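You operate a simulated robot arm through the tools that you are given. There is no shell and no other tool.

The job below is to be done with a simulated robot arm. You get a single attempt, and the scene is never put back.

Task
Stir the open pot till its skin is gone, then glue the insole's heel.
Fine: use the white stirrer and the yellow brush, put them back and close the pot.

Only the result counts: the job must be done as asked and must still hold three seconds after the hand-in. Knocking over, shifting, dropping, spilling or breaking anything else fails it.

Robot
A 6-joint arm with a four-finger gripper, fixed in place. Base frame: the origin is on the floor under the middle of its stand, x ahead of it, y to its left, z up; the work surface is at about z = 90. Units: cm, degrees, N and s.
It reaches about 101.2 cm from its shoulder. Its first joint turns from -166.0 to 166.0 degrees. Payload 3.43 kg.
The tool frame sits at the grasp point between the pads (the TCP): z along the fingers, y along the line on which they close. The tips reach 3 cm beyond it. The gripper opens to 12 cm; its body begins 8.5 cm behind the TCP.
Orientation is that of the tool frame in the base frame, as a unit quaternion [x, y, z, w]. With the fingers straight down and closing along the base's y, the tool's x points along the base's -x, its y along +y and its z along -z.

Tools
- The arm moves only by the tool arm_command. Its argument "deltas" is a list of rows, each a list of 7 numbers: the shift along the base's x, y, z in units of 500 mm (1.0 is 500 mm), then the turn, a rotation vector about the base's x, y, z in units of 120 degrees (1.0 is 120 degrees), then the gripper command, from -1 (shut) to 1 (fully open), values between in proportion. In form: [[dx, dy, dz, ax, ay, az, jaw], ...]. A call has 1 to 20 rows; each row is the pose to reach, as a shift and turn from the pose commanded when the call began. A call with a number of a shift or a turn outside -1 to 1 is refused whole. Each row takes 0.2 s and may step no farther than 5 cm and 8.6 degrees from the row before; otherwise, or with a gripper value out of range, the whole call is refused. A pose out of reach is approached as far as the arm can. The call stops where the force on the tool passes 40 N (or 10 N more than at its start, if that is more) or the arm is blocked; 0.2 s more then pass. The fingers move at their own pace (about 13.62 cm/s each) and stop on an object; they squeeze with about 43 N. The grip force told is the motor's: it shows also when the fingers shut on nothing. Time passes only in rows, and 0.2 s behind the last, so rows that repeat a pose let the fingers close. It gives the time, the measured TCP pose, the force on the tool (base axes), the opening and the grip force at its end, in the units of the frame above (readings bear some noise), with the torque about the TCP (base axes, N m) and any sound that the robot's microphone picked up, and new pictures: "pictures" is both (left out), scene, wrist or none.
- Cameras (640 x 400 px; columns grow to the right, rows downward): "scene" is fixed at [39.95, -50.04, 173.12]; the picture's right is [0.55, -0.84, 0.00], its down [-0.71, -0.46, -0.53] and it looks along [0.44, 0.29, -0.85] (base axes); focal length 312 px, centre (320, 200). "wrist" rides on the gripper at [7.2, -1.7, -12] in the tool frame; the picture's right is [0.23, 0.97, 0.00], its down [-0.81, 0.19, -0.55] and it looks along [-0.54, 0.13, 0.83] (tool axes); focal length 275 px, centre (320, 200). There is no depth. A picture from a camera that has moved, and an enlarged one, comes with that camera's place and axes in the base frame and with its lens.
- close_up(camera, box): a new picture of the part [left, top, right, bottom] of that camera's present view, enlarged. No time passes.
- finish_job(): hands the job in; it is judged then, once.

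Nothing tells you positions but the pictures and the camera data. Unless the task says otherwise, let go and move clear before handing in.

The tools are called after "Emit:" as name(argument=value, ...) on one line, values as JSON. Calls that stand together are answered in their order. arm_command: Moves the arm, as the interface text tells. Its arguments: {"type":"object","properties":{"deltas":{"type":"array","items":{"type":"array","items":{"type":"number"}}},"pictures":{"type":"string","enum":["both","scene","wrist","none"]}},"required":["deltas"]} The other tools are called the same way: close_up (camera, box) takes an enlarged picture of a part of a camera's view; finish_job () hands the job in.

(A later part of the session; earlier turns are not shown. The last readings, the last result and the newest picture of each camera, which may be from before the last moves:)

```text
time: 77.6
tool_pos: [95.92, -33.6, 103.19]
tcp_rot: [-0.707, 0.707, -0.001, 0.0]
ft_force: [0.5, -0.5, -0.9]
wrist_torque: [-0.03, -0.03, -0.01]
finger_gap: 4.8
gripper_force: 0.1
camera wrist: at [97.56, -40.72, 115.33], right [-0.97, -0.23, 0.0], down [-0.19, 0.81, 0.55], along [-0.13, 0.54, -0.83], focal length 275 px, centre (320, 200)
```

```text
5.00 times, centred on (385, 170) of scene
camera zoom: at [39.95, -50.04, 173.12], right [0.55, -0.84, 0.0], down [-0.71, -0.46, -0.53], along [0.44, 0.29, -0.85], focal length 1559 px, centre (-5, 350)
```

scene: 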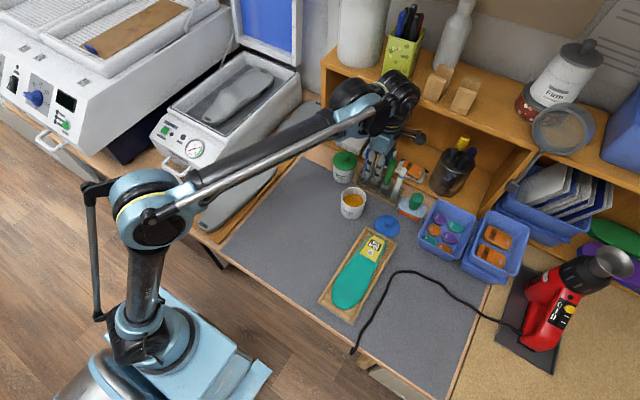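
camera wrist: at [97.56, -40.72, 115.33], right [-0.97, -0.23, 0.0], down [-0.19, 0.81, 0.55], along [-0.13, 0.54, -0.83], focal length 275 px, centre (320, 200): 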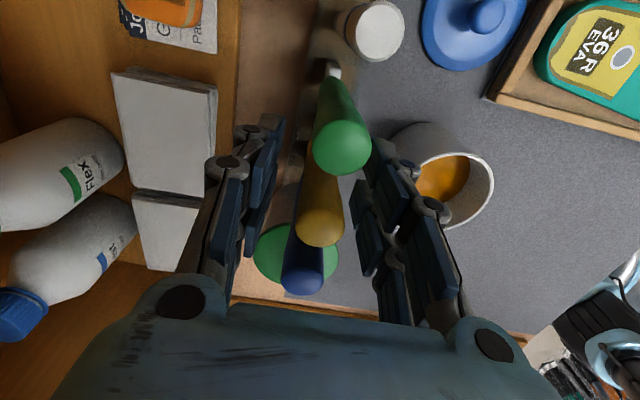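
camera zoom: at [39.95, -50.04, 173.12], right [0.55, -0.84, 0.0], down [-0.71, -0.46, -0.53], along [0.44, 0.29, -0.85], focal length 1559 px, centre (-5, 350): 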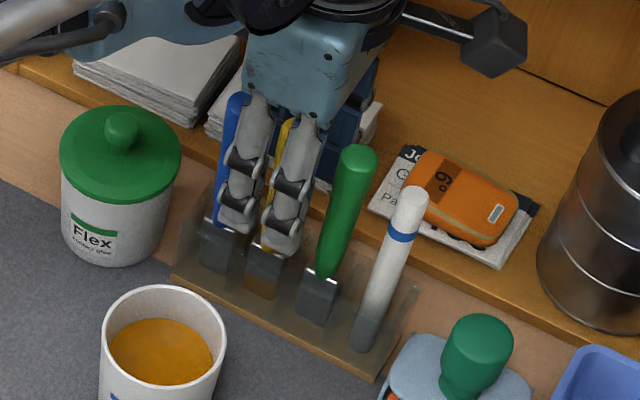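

The brush stands back in the rack. Next is the lid: I'll rise, back away from the rack, and turn the gripper by -90° so it closes along y and stays clear of the tray.

Emit:
arm_command(deltas=[[0, 0, 0.06, 0, 0, 0, -0.2], [0, 0, 0.13, 0, 0, 0, -0.2], [0, 0, 0.2, 0, 0, 0, -0.2], [-0.04, 0, 0.24, 0, 0, 0, -0.2], [-0.09, -0.02, 0.26, 0, 0, -0.068, -0.2], [-0.14, -0.05, 0.26, 0, 0, -0.136, -0.2], [-0.18, -0.09, 0.26, 0, 0, -0.204, -0.2], [-0.2, -0.13, 0.26, 0, 0, -0.272, -0.2], [-0.2, -0.17, 0.26, 0, 0, -0.34, -0.2], [-0.2, -0.194, 0.26, 0, 0, -0.408, -0.2], [-0.2, -0.194, 0.26, 0, 0, -0.476, -0.2], [-0.2, -0.194, 0.26, 0, 0, -0.544, -0.2], [-0.2, -0.194, 0.26, 0, 0, -0.612, -0.2], [-0.2, -0.194, 0.26, 0, 0, -0.68, -0.2], [-0.2, -0.194, 0.26, 0, 0, -0.748, -0.2], [-0.2, -0.194, 0.26, 0, 0, -0.75, -0.2], [-0.2, -0.194, 0.26, 0, 0, -0.75, -0.2]])

Emit:
close_up(camera="scene", box=[330, 130, 440, 250])

Emit:
close_up(camera="wrist", box=[220, 60, 420, 260])

```text
time: 81.2
tool_pos: [86.01, -43.37, 116.12]
tcp_rot: [0.001, 1.0, -0.002, -0.001]
ft_force: [-1.3, -0.1, 0.4]
wrist_torque: [0.01, 0.02, -0.01]
finger_gap: 4.79
gripper_force: 0.0
camera wrist: at [78.86, -45.01, 128.27], right [-0.23, 0.97, 0.0], down [0.81, 0.19, 0.55], along [0.54, 0.12, -0.83], focal length 275 px, centre (320, 200)
```

scene: 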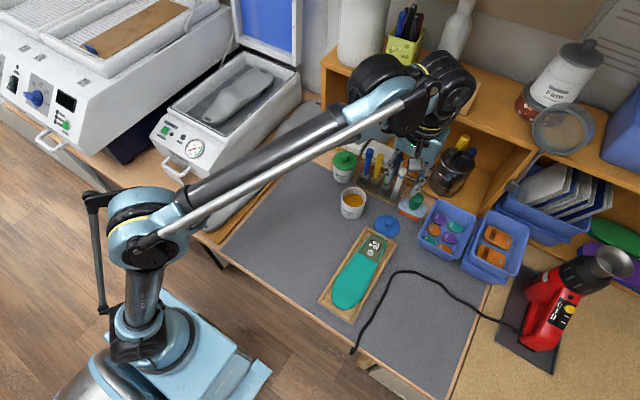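
wrist: 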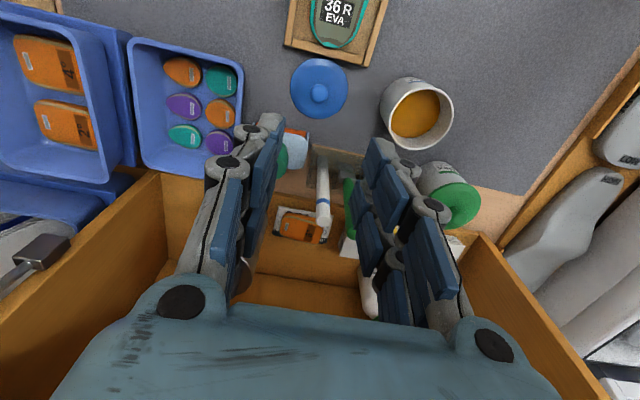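

```text
3.33 times, centred on (385, 190) of scene
camera zoom: at [39.95, -50.04, 173.12], right [0.55, -0.84, 0.0], down [-0.71, -0.46, -0.53], along [0.44, 0.29, -0.85], focal length 1039 px, centre (103, 233)
```

zoom: 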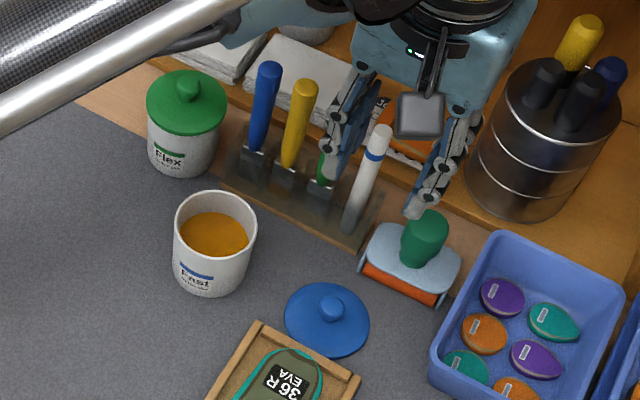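

```text
2.00 times, centred on (320, 160) of wrist
camera zoom: at [78.86, -45.01, 128.27], right [-0.23, 0.97, 0.0], down [0.81, 0.19, 0.55], along [0.54, 0.12, -0.83], focal length 551 px, centre (320, 280)
```

zoom: 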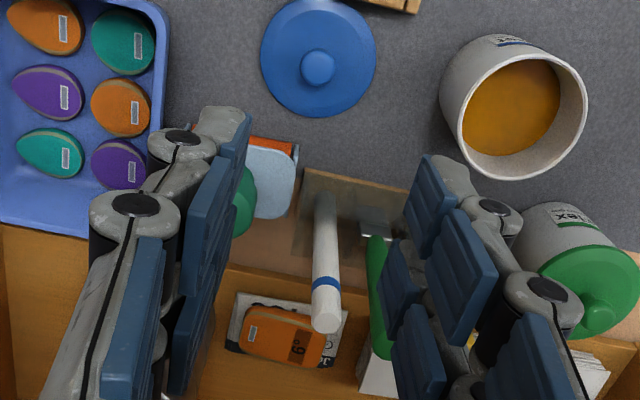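

The gripper is over the lid, closing along y; the glue on the heel is already turning tacky-dark. The lid's centre is near (86.35,-43.28). I'll descend partway and re-measure the knob.

Emit:
arm_command(deltas=[[0.006, 0.001, -0.06, 0, 0, 0, -0.2], [0.006, 0.001, -0.13, 0, 0, 0, -0.2], [0.006, 0.001, -0.2, 0, 0, 0, -0.2], [0.006, 0.001, -0.26, 0, 0, 0, -0.2], [0.006, 0.001, -0.3, 0, 0, 0, -0.2], [0.006, 0.001, -0.3, 0, 0, 0, -0.2], [0.006, 0.001, -0.3, 0, 0, 0, -0.2]])

Emit:
close_up(camera="wrist", box=[240, 40, 400, 200])

Emit:
close_up(camera="scene", box=[340, 180, 430, 270])

```text
time: 82.8
tool_pos: [86.39, -43.33, 101.22]
tcp_rot: [0.0, 1.0, -0.001, -0.001]
ft_force: [0.1, -0.4, -0.2]
wrist_torque: [0.02, -0.01, -0.01]
finger_gap: 4.8
gripper_force: 0.0
camera wrist: at [79.24, -44.93, 113.24], right [-0.23, 0.97, 0.0], down [0.81, 0.19, 0.55], along [0.54, 0.12, -0.83], focal length 275 px, centre (320, 200)
```

scene: 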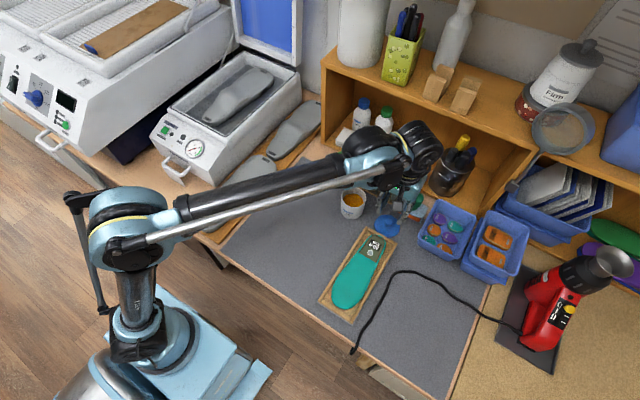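
wrist: 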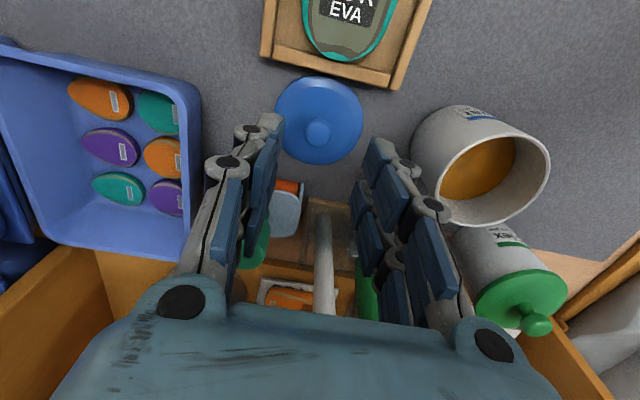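

```text
2.50 times, centred on (320, 120) of wrist
camera zoom: at [79.24, -44.93, 113.24], right [-0.23, 0.97, 0.0], down [0.81, 0.19, 0.55], along [0.54, 0.12, -0.83], focal length 688 px, centre (320, 400)
```

zoom: 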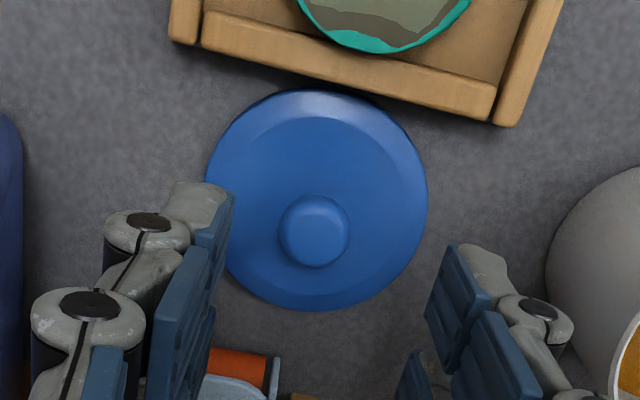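

```text
4.44 times, centred on (385, 225) of scene
camera zoom: at [39.95, -50.04, 173.12], right [0.55, -0.84, 0.0], down [-0.71, -0.46, -0.53], along [0.44, 0.29, -0.85], focal length 1386 px, centre (31, 89)
```

zoom: 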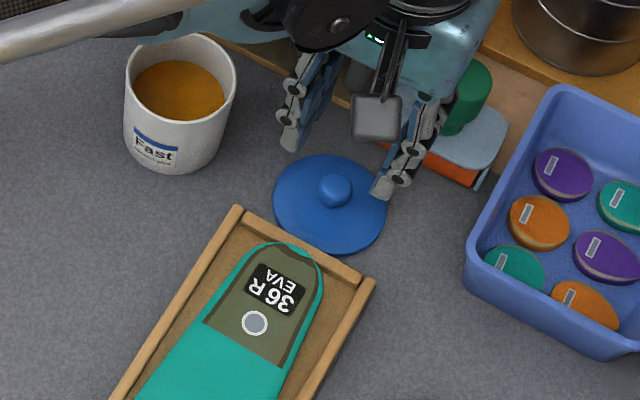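

The lid centre is about (86.2,-43.4), with a knob about 2.1 cm wide centred near z≈93.4. I'll lower around the knob with the fingertips kept just above the lid.

Emit:
arm_command(deltas=[[-0.002, -0.002, -0.04, 0, 0, 0, -0.2], [-0.002, -0.002, -0.08, 0, 0, 0, -0.2], [-0.002, -0.002, -0.105, 0, 0, 0, -0.2], [-0.002, -0.002, -0.116, 0, 0, 0, -0.2], [-0.002, -0.002, -0.116, 0, 0, 0, -0.2]])

Emit:
close_up(camera="wrist", box=[220, 60, 420, 240])

Emit:
close_up(camera="scene", box=[350, 190, 420, 260])

```text
time: 84.0
tool_pos: [86.34, -43.31, 95.45]
tcp_rot: [0.0, 1.0, -0.002, -0.001]
ft_force: [0.2, -0.9, -0.3]
wrist_torque: [0.0, 0.03, 0.0]
finger_gap: 4.81
gripper_force: 0.0
camera wrist: at [79.16, -44.96, 107.55], right [-0.23, 0.97, 0.0], down [0.81, 0.19, 0.55], along [0.54, 0.12, -0.83], focal length 275 px, centre (320, 200)
```

scene: 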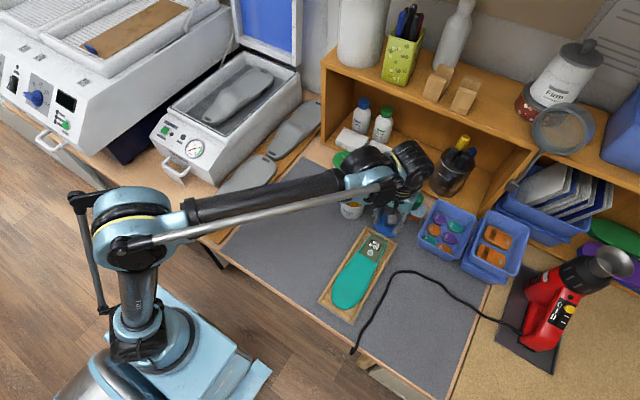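
wrist: 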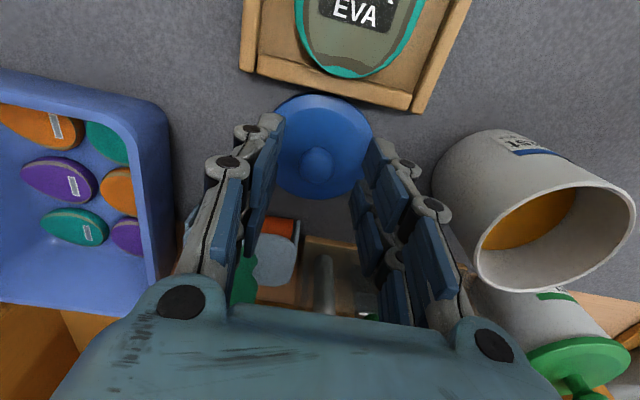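

```text
2.22 times, centred on (320, 150) of wrist
camera zoom: at [79.16, -44.96, 107.55], right [-0.23, 0.97, 0.0], down [0.81, 0.19, 0.55], along [0.54, 0.12, -0.83], focal length 612 px, centre (320, 311)
```

zoom: 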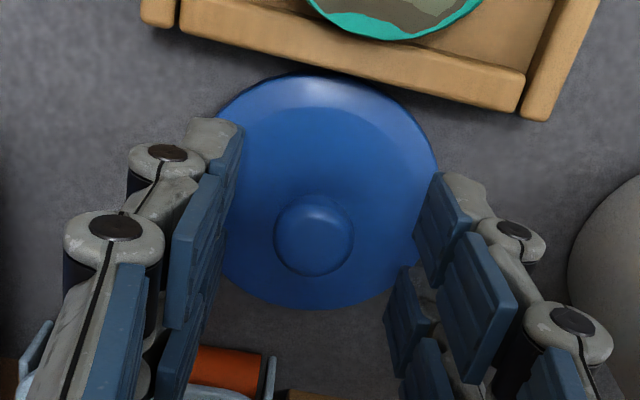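

```text
5.71 times, centred on (385, 225) of scene
camera zoom: at [39.95, -50.04, 173.12], right [0.55, -0.84, 0.0], down [-0.71, -0.46, -0.53], along [0.44, 0.29, -0.85], focal length 1782 px, centre (-51, 57)
```

zoom: 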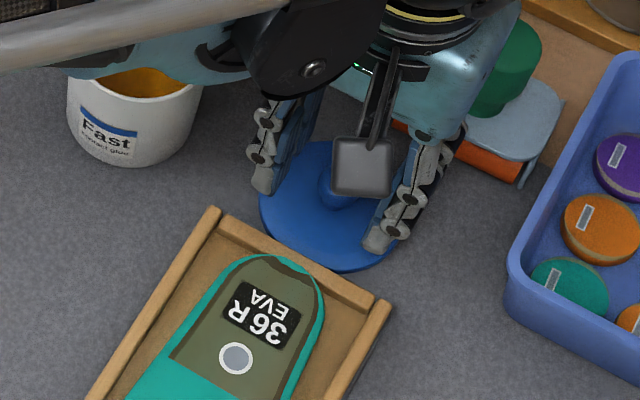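

The knob is about 0.25 cm nearer in x and 0.2 cm lower in y than the TCP. I'll correct that, lower a little, then close gently.

Emit:
arm_command(deltas=[[-0.005, -0.003, 0, 0, 0, 0, -0.2], [-0.005, -0.003, -0.004, 0, 0, 0, -0.2], [-0.005, -0.003, -0.008, 0, 0, 0, -0.2], [-0.005, -0.003, -0.008, 0, 0, 0, -0.2]], pictures="none")

Emit:
close_up(camera="wrist", box=[220, 60, 420, 240])

```text
time: 85.0
tool_pos: [85.87, -43.53, 95.0]
tcp_rot: [0.0, 1.0, -0.002, 0.0]
ft_force: [1.1, -1.0, -0.8]
wrist_torque: [-0.01, -0.01, 0.05]
finger_gap: 4.79
gripper_force: 0.0
```

```text
2.22 times, centred on (320, 150) of wrist
camera zoom: at [78.76, -45.11, 107.14], right [-0.23, 0.97, 0.0], down [0.81, 0.19, 0.55], along [0.54, 0.12, -0.83], focal length 612 px, centre (320, 311)
```

zoom: 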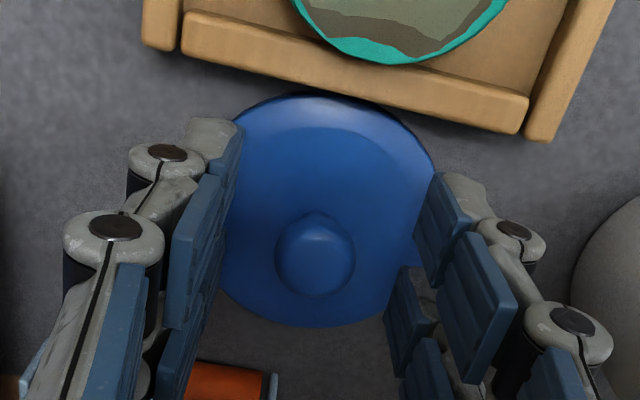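

The knob is now centred between the pads. Closing on it.

Emit:
arm_command(deltas=[[0, 0, 0, 0, 0, 0, -0.4], [0, 0, 0, 0, 0, 0, -0.6], [0, 0, 0, 0, 0, 0, -0.8], [0, 0, 0, 0, 0, 0, -1], [0, 0, 0, 0, 0, 0, -1], [0, 0, 0, 0, 0, 0, -1]])

Emit:
close_up(camera="wrist", box=[220, 60, 420, 240])

Emit:
close_up(camera="scene", box=[350, 190, 420, 260])

```text
time: 86.4
tool_pos: [85.89, -43.57, 94.99]
tcp_rot: [-0.001, 1.0, -0.002, -0.001]
ft_force: [-0.4, 0.9, 0.2]
wrist_torque: [0.03, 0.01, 0.04]
finger_gap: 2.0
gripper_force: 43.0
camera wrist: at [78.76, -45.11, 107.14], right [-0.23, 0.97, 0.0], down [0.81, 0.19, 0.55], along [0.54, 0.12, -0.83], focal length 275 px, centre (320, 200)
```

scene: 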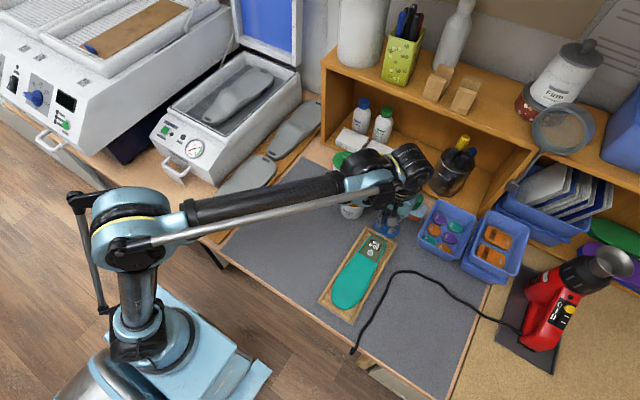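
wrist: 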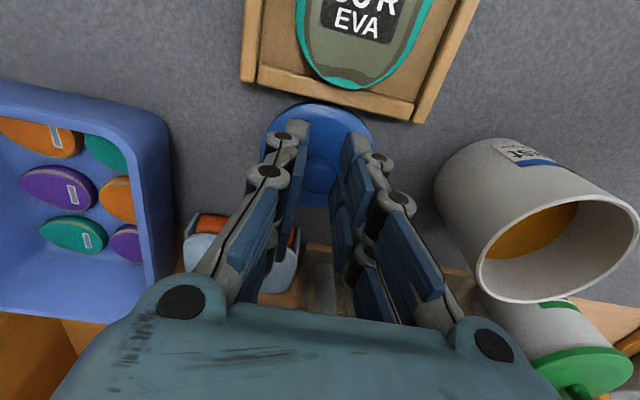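

```text
2.22 times, centred on (320, 150) of wrist
camera zoom: at [78.76, -45.11, 107.14], right [-0.23, 0.97, 0.0], down [0.81, 0.19, 0.55], along [0.54, 0.12, -0.83], focal length 612 px, centre (320, 311)
```

zoom: 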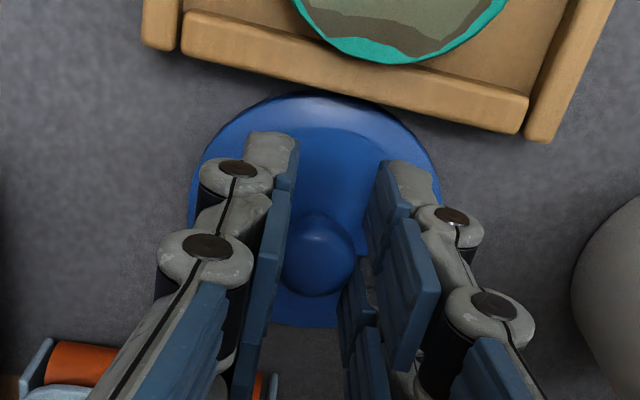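

```text
5.71 times, centred on (385, 225) of scene
camera zoom: at [39.95, -50.04, 173.12], right [0.55, -0.84, 0.0], down [-0.71, -0.46, -0.53], along [0.44, 0.29, -0.85], focal length 1782 px, centre (-51, 57)
```

zoom: 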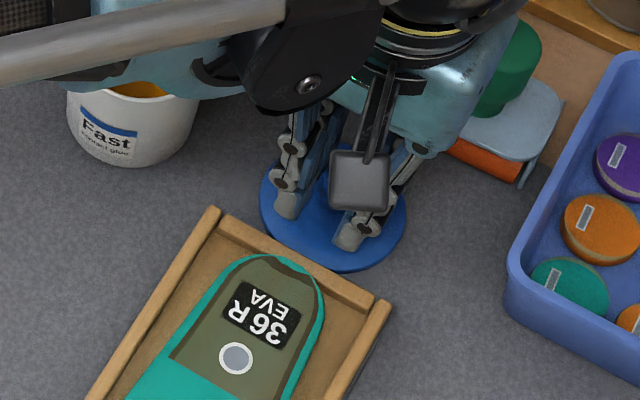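

Gripped on the knob (gap 2.0 cm). I'll lift the lid and check that it hangs level.

Emit:
arm_command(deltas=[[0, 0, 0.01, 0, 0, 0, -1], [0, 0, 0.03, 0, 0, 0, -1], [0, 0, 0.07, 0, 0, 0, -1], [0, 0, 0.12, 0, 0, 0, -1], [0, 0, 0.18, 0, 0, 0, -1], [0, 0, 0.24, 0, 0, 0, -1], [0, 0, 0.24, 0, 0, 0, -1], [0, 0, 0.24, 0, 0, 0, -1]])

Emit:
close_up(camera="wrist", box=[220, 60, 420, 240])

Emit:
close_up(camera="scene", box=[340, 170, 440, 270])

```text
time: 88.2
tool_pos: [85.97, -43.72, 106.83]
tcp_rot: [0.0, 1.0, -0.001, -0.001]
ft_force: [-0.2, -0.6, -0.4]
wrist_torque: [-0.01, 0.03, -0.02]
finger_gap: 2.03
gripper_force: 42.9
camera wrist: at [78.8, -45.25, 118.95], right [-0.23, 0.97, 0.0], down [0.81, 0.19, 0.55], along [0.54, 0.12, -0.83], focal length 275 px, centre (320, 200)
```

scene: 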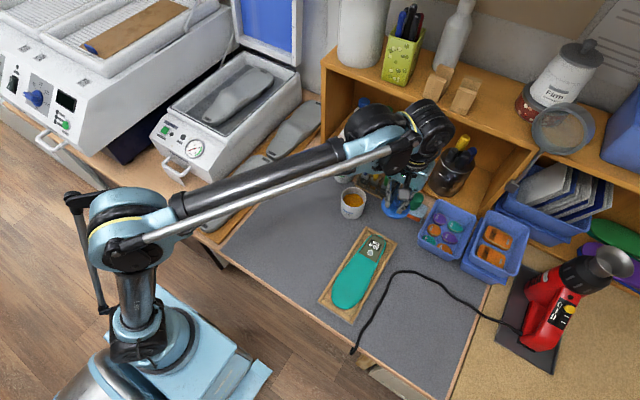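
wrist: 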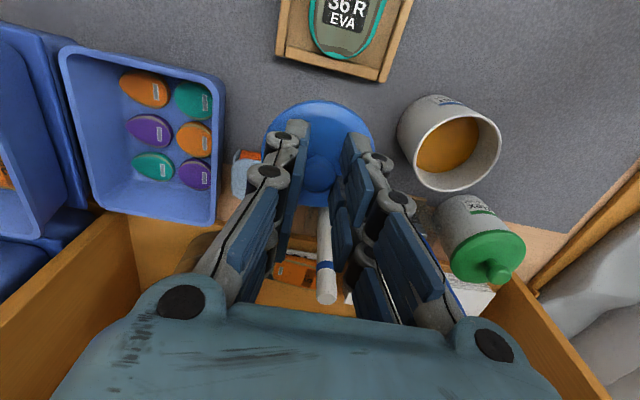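

```text
2.22 times, centred on (320, 150) of wrist
camera zoom: at [78.8, -45.25, 118.95], right [-0.23, 0.97, 0.0], down [0.81, 0.19, 0.55], along [0.54, 0.12, -0.83], focal length 612 px, centre (320, 311)
```

zoom: 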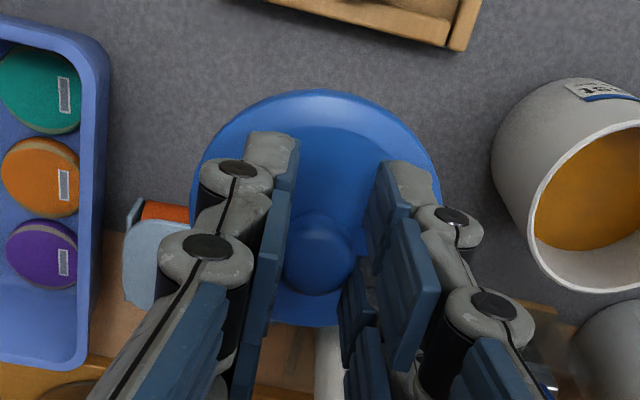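

```text
4.00 times, centred on (390, 220) of scene
camera zoom: at [39.95, -50.04, 173.12], right [0.55, -0.84, 0.0], down [-0.71, -0.46, -0.53], along [0.44, 0.29, -0.85], focal length 1247 px, centre (40, 120)
```

zoom: 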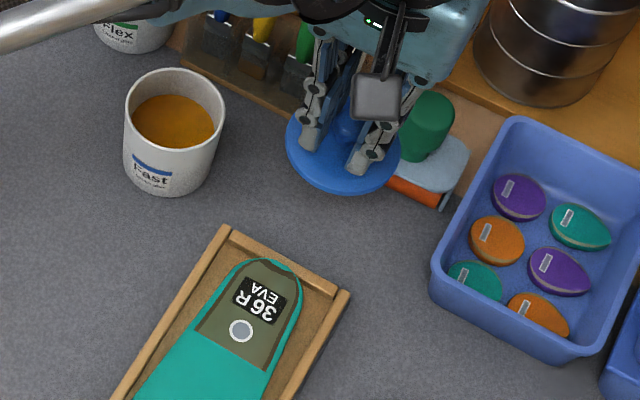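

The lid hangs level and centred on the gripper. Before moving over, I'll re-measure the pot's rim from here for accurate placement.

Emit:
close_up(camera="wrist", box=[380, 80, 520, 210])

Emit:
close_up(camera="scene", box=[325, 165, 385, 225])

```text
3.08 times, centred on (450, 145) of wrist
camera zoom: at [78.8, -45.25, 118.95], right [-0.23, 0.97, 0.0], down [0.81, 0.19, 0.55], along [0.54, 0.12, -0.83], focal length 847 px, centre (-80, 369)
```

zoom: 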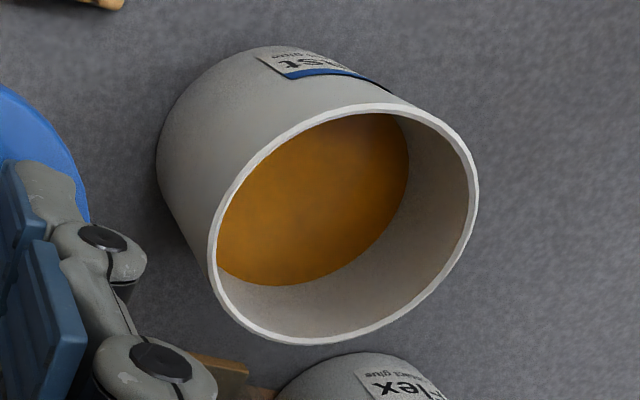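

```text
6.67 times, centred on (355, 195) of scene
camera zoom: at [39.95, -50.04, 173.12], right [0.55, -0.84, 0.0], down [-0.71, -0.46, -0.53], along [0.44, 0.29, -0.85], focal length 2079 px, centre (87, 233)
```

zoom: 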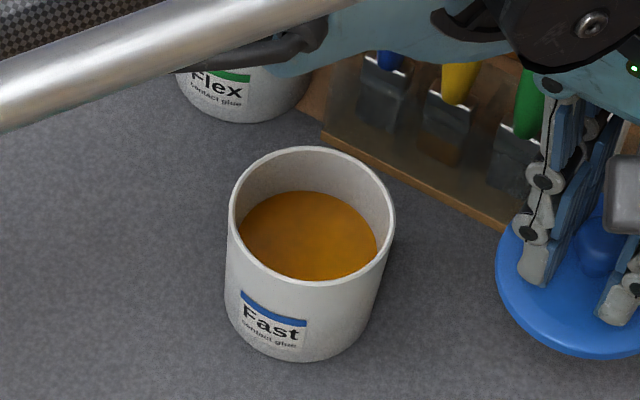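

The pot centre refines to about (85.7,-31.8) with the rim at z≈97.3. I'll carry the lid across at height to directly over the pot.

Emit:
arm_command(deltas=[[0, 0.05, 0, 0, 0, 0, -1], [0, 0.11, 0, 0, 0, 0, -1], [-0.002, 0.17, 0, 0, 0, 0, -1], [-0.0046, 0.22, 0, 0, 0, 0, -1], [-0.0046, 0.2386, 0, 0, 0, 0, -1], [-0.0046, 0.2386, 0, 0, 0, 0, -1], [-0.0046, 0.2386, 0, 0, 0, 0, -1]])

Emit:
close_up(camera="wrist", box=[220, 60, 420, 240])

Emit:
close_up(camera="scene", box=[310, 140, 400, 230])

```text
time: 89.8
tool_pos: [85.59, -31.6, 106.79]
tcp_rot: [0.0, 1.0, -0.001, -0.001]
ft_force: [0.1, -0.4, 0.0]
wrist_torque: [0.01, 0.03, -0.02]
finger_gap: 2.01
gripper_force: 42.9
camera wrist: at [78.47, -33.24, 119.01], right [-0.23, 0.97, 0.0], down [0.81, 0.19, 0.55], along [0.54, 0.12, -0.83], focal length 275 px, centre (320, 200)
```

scene: 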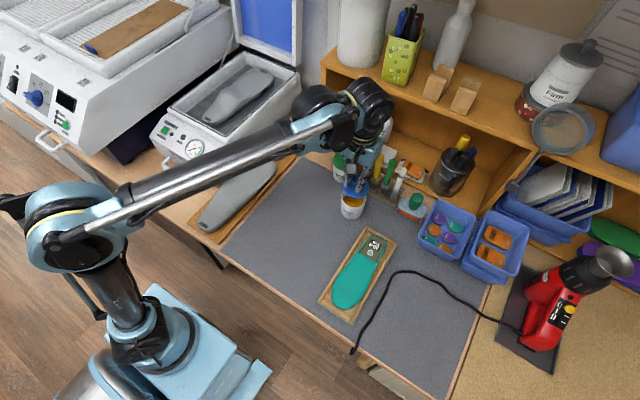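
wrist: 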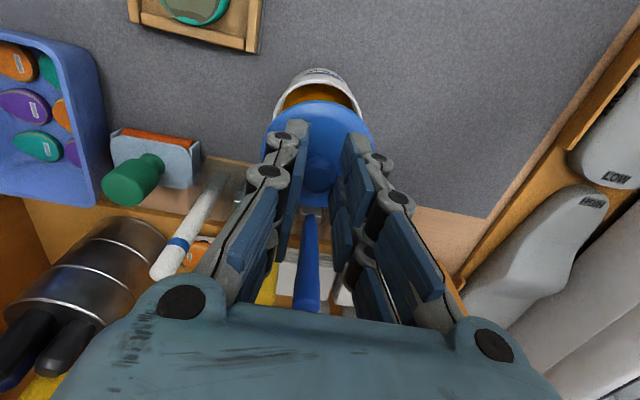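

```text
2.22 times, centred on (320, 150) of wrist
camera zoom: at [78.47, -33.24, 119.01], right [-0.23, 0.97, 0.0], down [0.81, 0.19, 0.55], along [0.54, 0.12, -0.83], focal length 612 px, centre (320, 311)
```

zoom: 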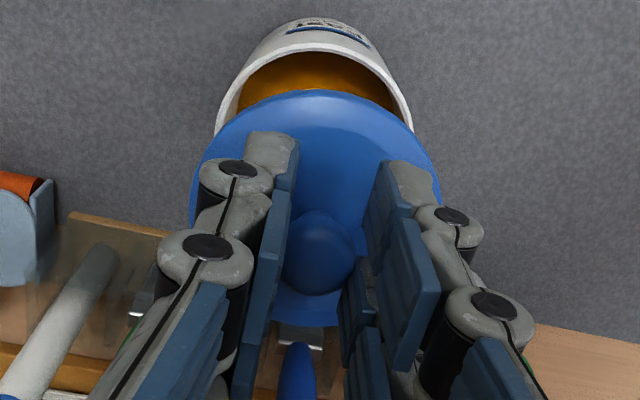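

```text
4.44 times, centred on (355, 185) of scene
camera zoom: at [39.95, -50.04, 173.12], right [0.55, -0.84, 0.0], down [-0.71, -0.46, -0.53], along [0.44, 0.29, -0.85], focal length 1386 px, centre (164, 267)
```

zoom: 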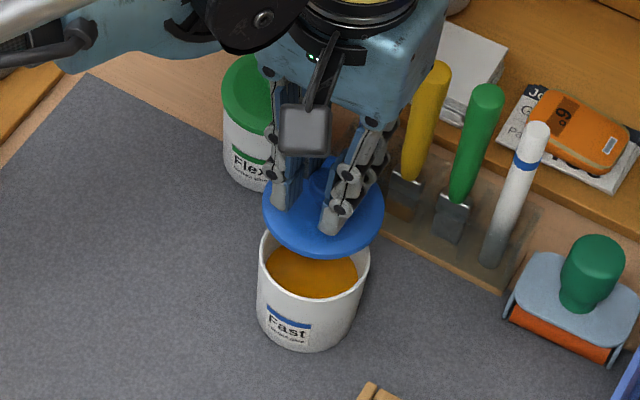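

The lid is over the pot, about 0.1 cm too far in +y. I'll correct that and lower to just above the rim.

Emit:
arm_command(deltas=[[0, -0.002, -0.03, 0, 0, 0, -1], [0, -0.002, -0.06, 0, 0, 0, -1], [0, -0.002, -0.08, 0, 0, 0, -1], [0, -0.002, -0.08, 0, 0, 0, -1]])

Emit:
close_up(camera="wrist", box=[240, 60, 400, 220])

Emit:
close_up(camera="scene", box=[320, 160, 390, 230])

```text
time: 90.8
tool_pos: [85.78, -31.89, 103.12]
tcp_rot: [0.0, 1.0, -0.002, 0.0]
ft_force: [-0.1, 0.1, 0.3]
wrist_torque: [0.01, -0.03, 0.0]
finger_gap: 2.0
gripper_force: 43.2
camera wrist: at [78.56, -33.41, 115.11], right [-0.23, 0.97, 0.0], down [0.81, 0.19, 0.55], along [0.54, 0.12, -0.83], focal length 275 px, centre (320, 200)
```

scene: 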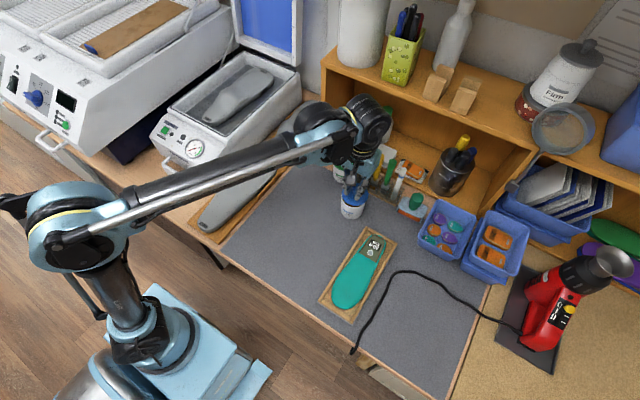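
wrist: 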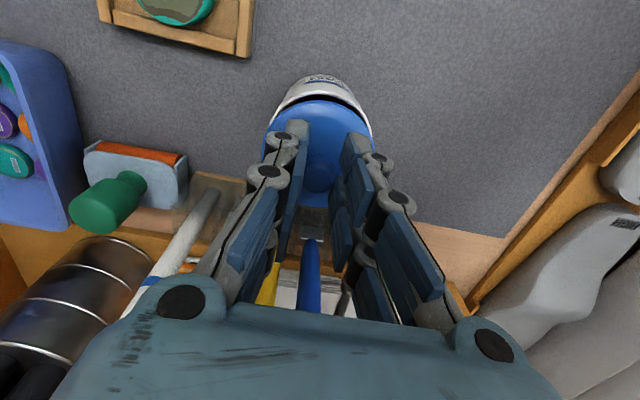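

```text
2.50 times, centred on (320, 140) of wrist
camera zoom: at [78.56, -33.41, 115.11], right [-0.23, 0.97, 0.0], down [0.81, 0.19, 0.55], along [0.54, 0.12, -0.83], focal length 688 px, centre (320, 350)
```

zoom: 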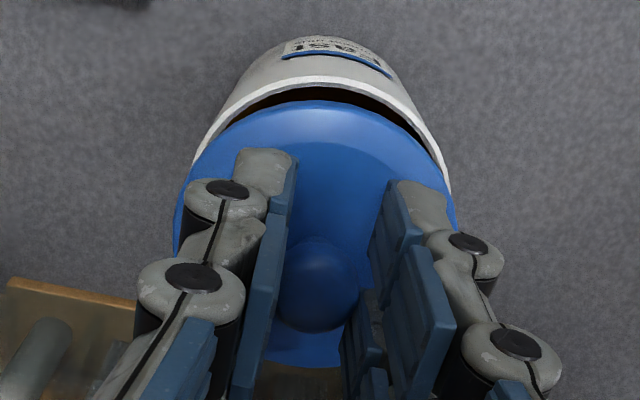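

```text
5.71 times, centred on (355, 195) of scene
camera zoom: at [39.95, -50.04, 173.12], right [0.55, -0.84, 0.0], down [-0.71, -0.46, -0.53], along [0.44, 0.29, -0.85], focal length 1782 px, centre (120, 229)
```

zoom: 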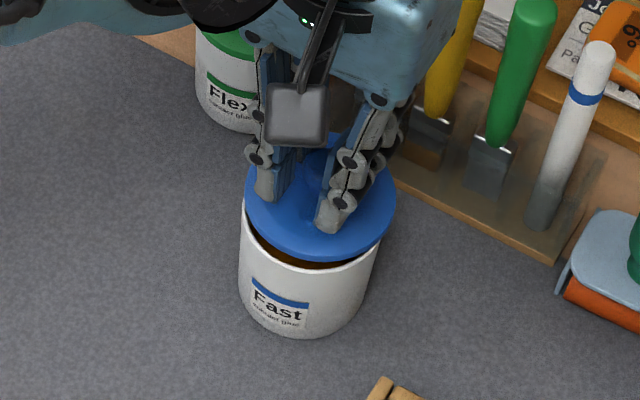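

Nearly there: the lid is about 0.1 cm off in y and roughly 1 cm above the rim. I'll correct and lower in small steps, feeling for contact.

Emit:
arm_command(deltas=[[0, 0.002, 0, 0, 0, 0, -1], [0, 0.002, -0.006, 0, 0, 0, -1], [0, 0.002, -0.012, 0, 0, 0, -1], [0, 0.002, -0.012, 0, 0, 0, -1]], pictures="none")

```text
time: 91.8
tool_pos: [85.65, -31.82, 102.46]
tcp_rot: [0.001, 1.0, -0.002, 0.0]
ft_force: [8.8, -1.6, 31.1]
wrist_torque: [-0.05, -0.39, 0.01]
finger_gap: 2.03
gripper_force: 42.8
```

It touched with 31 N, more than I want. I'll ease up a little and look at how the lid sits.

Emit:
arm_command(deltas=[[0, 0, 0.003, 0, 0, 0, -1], [0, 0, 0.003, 0, 0, 0, -1]])

Emit:
close_up(camera="wrist", box=[240, 60, 400, 220])

Emit:
close_up(camera="scene", box=[320, 160, 390, 230])

```text
time: 92.4
tool_pos: [85.77, -31.69, 102.59]
tcp_rot: [0.0, 1.0, -0.002, 0.0]
ft_force: [0.2, 0.4, -0.1]
wrist_torque: [0.02, 0.03, 0.02]
finger_gap: 2.02
gripper_force: 43.2
camera wrist: at [78.58, -33.26, 114.7], right [-0.23, 0.97, 0.0], down [0.81, 0.19, 0.55], along [0.54, 0.12, -0.83], focal length 275 px, centre (320, 200)
```

scene: 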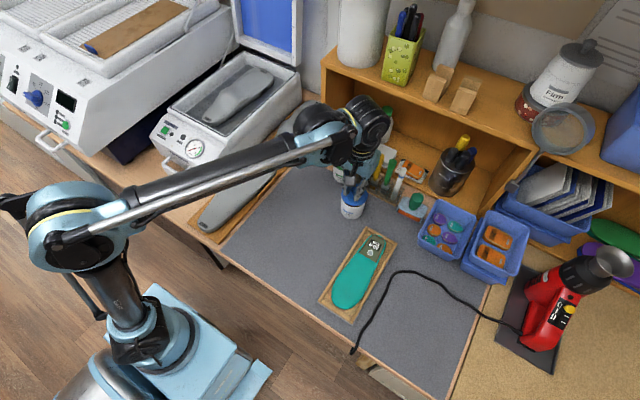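
wrist: 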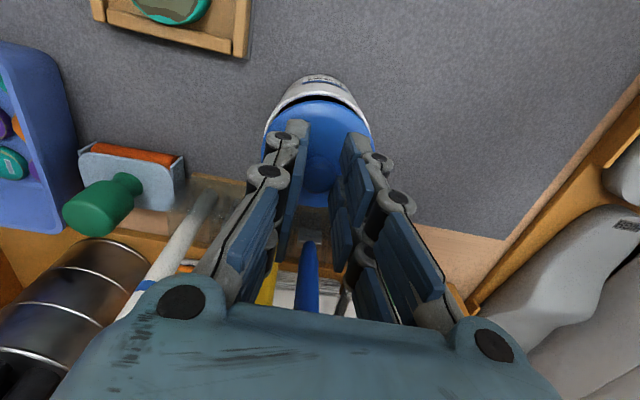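

```text
2.50 times, centred on (320, 140) of wrist
camera zoom: at [78.58, -33.26, 114.7], right [-0.23, 0.97, 0.0], down [0.81, 0.19, 0.55], along [0.54, 0.12, -0.83], focal length 688 px, centre (320, 350)
```

zoom: 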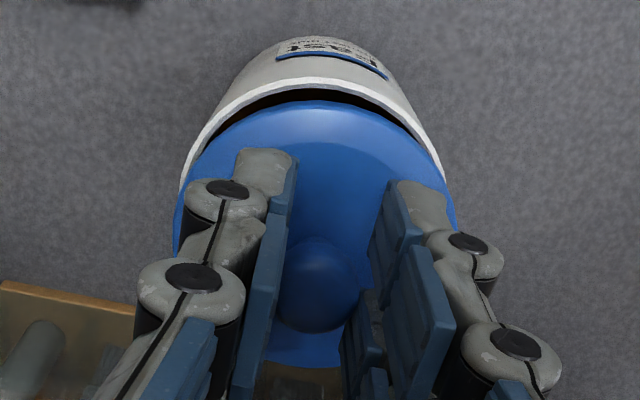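

```text
5.71 times, centred on (355, 195) of scene
camera zoom: at [39.95, -50.04, 173.12], right [0.55, -0.84, 0.0], down [-0.71, -0.46, -0.53], along [0.44, 0.29, -0.85], focal length 1782 px, centre (120, 229)
```

zoom: 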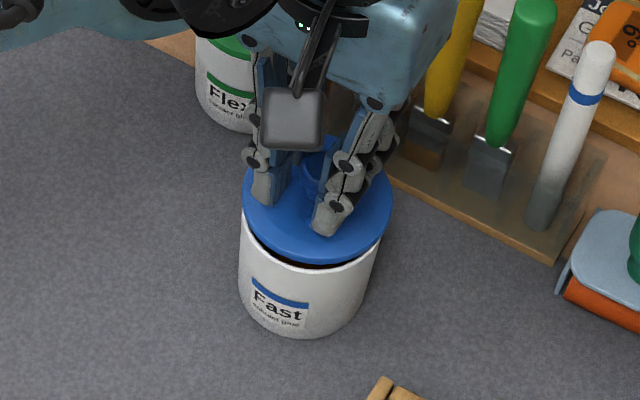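

The load is released. I'll zoom in from the scene camera to see whether the lid is seated or only resting on the rim's edge.

Emit:
close_up(camera="scene", box=[335, 180, 375, 225])

Emit:
close_up(camera="wrist", box=[255, 70, 385, 150])

Emit:
close_up(camera="scene", box=[325, 140, 375, 195])

```text
8.89 times, centred on (355, 202) of scene
camera zoom: at [39.95, -50.04, 173.12], right [0.55, -0.84, 0.0], down [-0.71, -0.46, -0.53], along [0.44, 0.29, -0.85], focal length 2772 px, centre (9, 178)
```

zoom: 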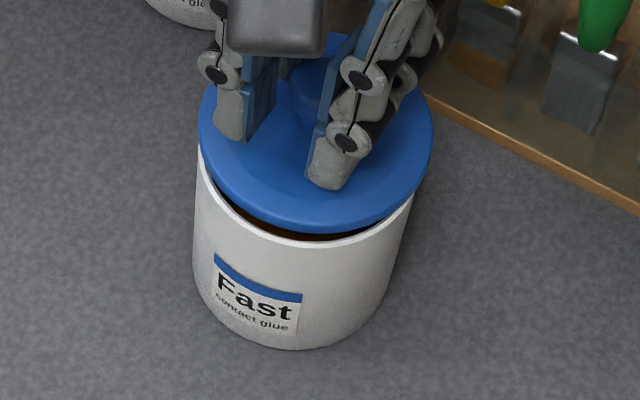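

```text
4.92 times, centred on (320, 110) of wrist
camera zoom: at [78.58, -33.26, 114.7], right [-0.23, 0.97, 0.0], down [0.81, 0.19, 0.55], along [0.54, 0.12, -0.83], focal length 1355 px, centre (320, 643)
```

zoom: 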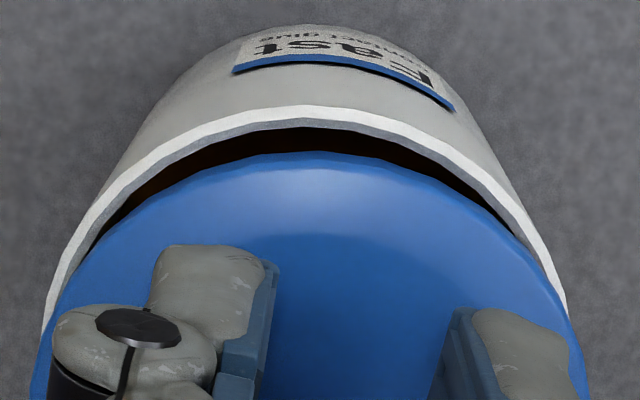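

```text
7.27 times, centred on (350, 168) of scene
camera zoom: at [39.95, -50.04, 173.12], right [0.55, -0.84, 0.0], down [-0.71, -0.46, -0.53], along [0.44, 0.29, -0.85], focal length 2268 px, centre (102, 436)
```

zoom: 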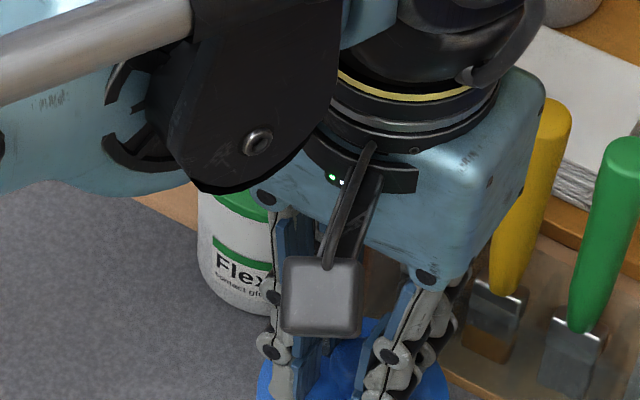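

The lid lies on the rim but offset by roughly 0.5 cm toward +x and 0.2 cm toward +y. I'll lift half a centimetre, shift it back, and look again.

Emit:
arm_command(deltas=[[0, 0, 0.01, 0, 0, 0, -1], [-0.005, -0.002, 0.014, 0, 0, 0, -1], [-0.0104, -0.0042, 0.014, 0, 0, 0, -1], [-0.0104, -0.0042, 0.014, 0, 0, 0, -1]], pictures="none")

Emit:
close_up(camera="scene", box=[335, 180, 375, 225])

Emit:
close_up(camera="wrist", box=[255, 70, 385, 150])

```text
time: 93.4
tool_pos: [85.02, -31.91, 103.35]
tcp_rot: [0.0, 1.0, -0.001, -0.001]
ft_force: [0.0, -0.3, 0.1]
wrist_torque: [-0.01, 0.01, 0.0]
finger_gap: 2.03
gripper_force: 43.2
```

```text
8.89 times, centred on (355, 202) of scene
camera zoom: at [39.95, -50.04, 173.12], right [0.55, -0.84, 0.0], down [-0.71, -0.46, -0.53], along [0.44, 0.29, -0.85], focal length 2772 px, centre (9, 178)
```

zoom: 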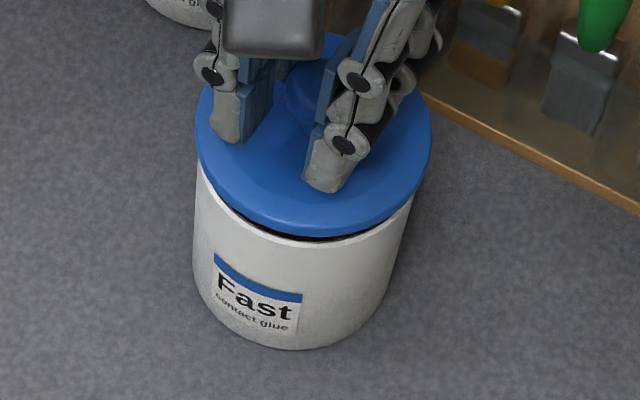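

```text
4.92 times, centred on (320, 110) of wrist
camera zoom: at [78.02, -33.41, 115.43], right [-0.23, 0.97, 0.0], down [0.81, 0.19, 0.55], along [0.54, 0.12, -0.83], focal length 1355 px, centre (320, 643)
```

zoom: 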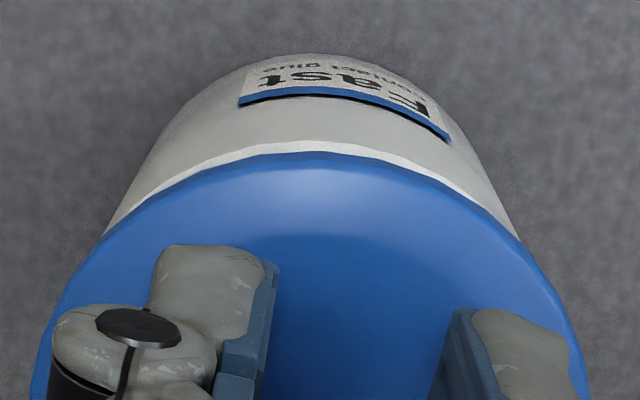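

Now the lid covers the rim evenly, within about 0.1 cm. Lowering in small steps again.

Emit:
arm_command(deltas=[[0, 0, -0.005, 0, 0, 0, -1], [0, 0, -0.01, 0, 0, 0, -1], [0, 0, -0.01, 0, 0, 0, -1]], pictures="none")

```text
time: 94.2
tool_pos: [85.04, -31.78, 102.82]
tcp_rot: [0.0, 1.0, -0.003, 0.0]
ft_force: [0.3, -0.1, -0.3]
wrist_torque: [0.0, -0.03, -0.02]
finger_gap: 2.02
gripper_force: 43.1
```

Emit:
arm_command(deltas=[[0, 0, -0.002, 0, 0, 0, -1], [0, 0, -0.004, 0, 0, 0, -1], [0, 0, -0.004, 0, 0, 0, -1]], pictures="none")

```text
time: 95.0
tool_pos: [85.22, -31.89, 102.43]
tcp_rot: [-0.001, 1.0, -0.002, -0.001]
ft_force: [-1.9, -0.5, 6.3]
wrist_torque: [-0.02, -0.12, 0.01]
finger_gap: 2.02
gripper_force: 43.5
```

Light contact, 6 N. Checking the seat from both cameras before letting go.

Emit:
close_up(camera="scene", box=[335, 180, 375, 225])

Emit:
close_up(camera="wrist", box=[255, 70, 385, 150])

```text
8.89 times, centred on (355, 202) of scene
camera zoom: at [39.95, -50.04, 173.12], right [0.55, -0.84, 0.0], down [-0.71, -0.46, -0.53], along [0.44, 0.29, -0.85], focal length 2772 px, centre (9, 178)
```

zoom: 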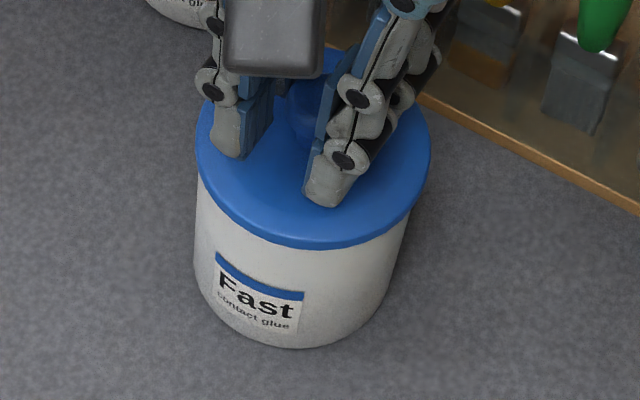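

```text
4.92 times, centred on (320, 110) of wrist
camera zoom: at [78.04, -33.47, 114.6], right [-0.23, 0.97, 0.0], down [0.81, 0.19, 0.55], along [0.54, 0.12, -0.83], focal length 1355 px, centre (320, 643)
```

zoom: 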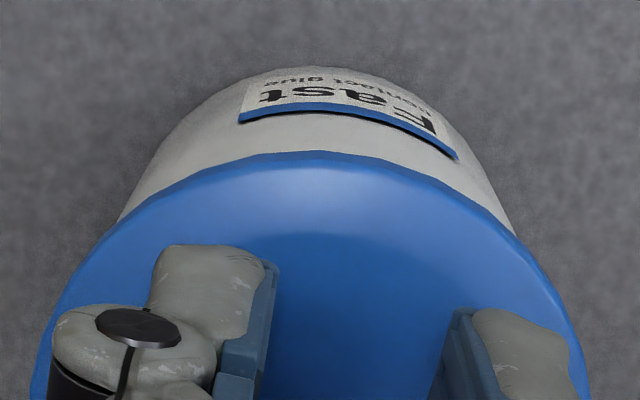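

The lid now covers the rim all around. I'll open the fingers and rise clear.

Emit:
arm_command(deltas=[[0, 0, 0.001, 0, 0, 0, -1], [0, 0, 0.001, 0, 0, 0, -0.65], [0, 0, 0.001, 0, 0, 0, -0.5], [0, 0, 0.001, 0, 0, 0, -0.2], [0, 0, 0.001, 0, 0, 0, -0.2], [0, 0, 0.001, 0, 0, 0, -0.2], [0, 0, 0.04, 0, 0, 0, -0.2], [0, 0, 0.1, 0, 0, 0, -0.2], [0, 0, 0.16, 0, 0, 0, -0.2], [0, 0, 0.16, 0, 0, 0, -0.2]])

Emit:
close_up(camera="scene", box=[325, 160, 385, 225])

Emit:
close_up(camera="wrist", box=[235, 60, 405, 200])

```text
time: 97.2
tool_pos: [85.27, -32.16, 110.34]
tcp_rot: [0.0, 1.0, -0.002, -0.001]
ft_force: [0.0, -0.4, 0.2]
wrist_torque: [0.0, -0.01, 0.04]
finger_gap: 4.81
gripper_force: 0.1
heard: snap
camera wrist: at [78.13, -33.67, 122.56], right [-0.23, 0.97, 0.0], down [0.81, 0.19, 0.55], along [0.54, 0.12, -0.83], focal length 275 px, centre (320, 200)
```

scene: 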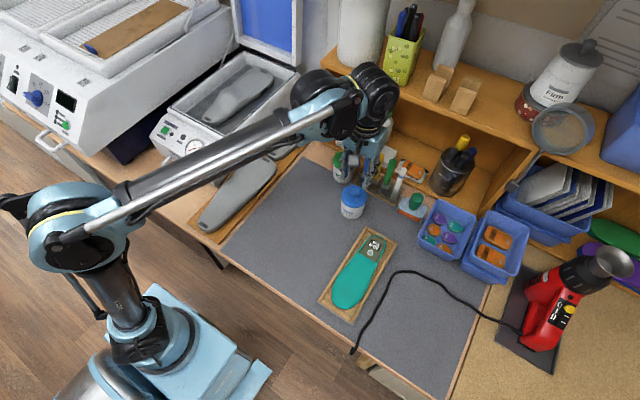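
wrist: 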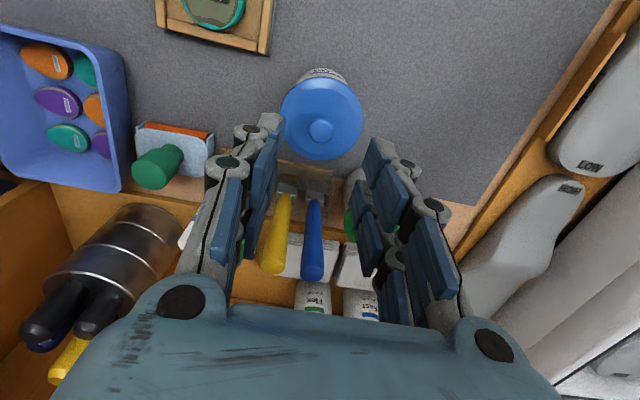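

```text
6.15 times, centred on (355, 192) of scene
camera zoom: at [39.95, -50.04, 173.12], right [0.55, -0.84, 0.0], down [-0.71, -0.46, -0.53], along [0.44, 0.29, -0.85], focal length 1919 px, centre (105, 246)
```

zoom: 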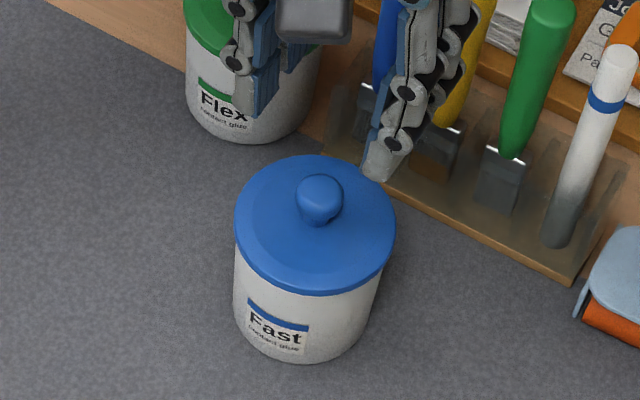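

```text
2.86 times, centred on (320, 130) of wrist
camera zoom: at [78.13, -33.67, 122.56], right [-0.23, 0.97, 0.0], down [0.81, 0.19, 0.55], along [0.54, 0.12, -0.83], focal length 786 px, centre (320, 400)
```

zoom: 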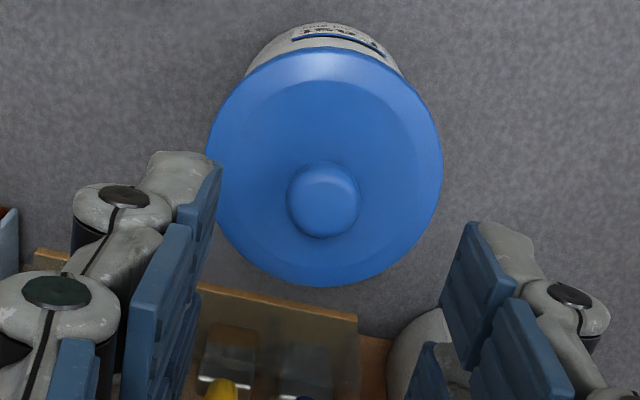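

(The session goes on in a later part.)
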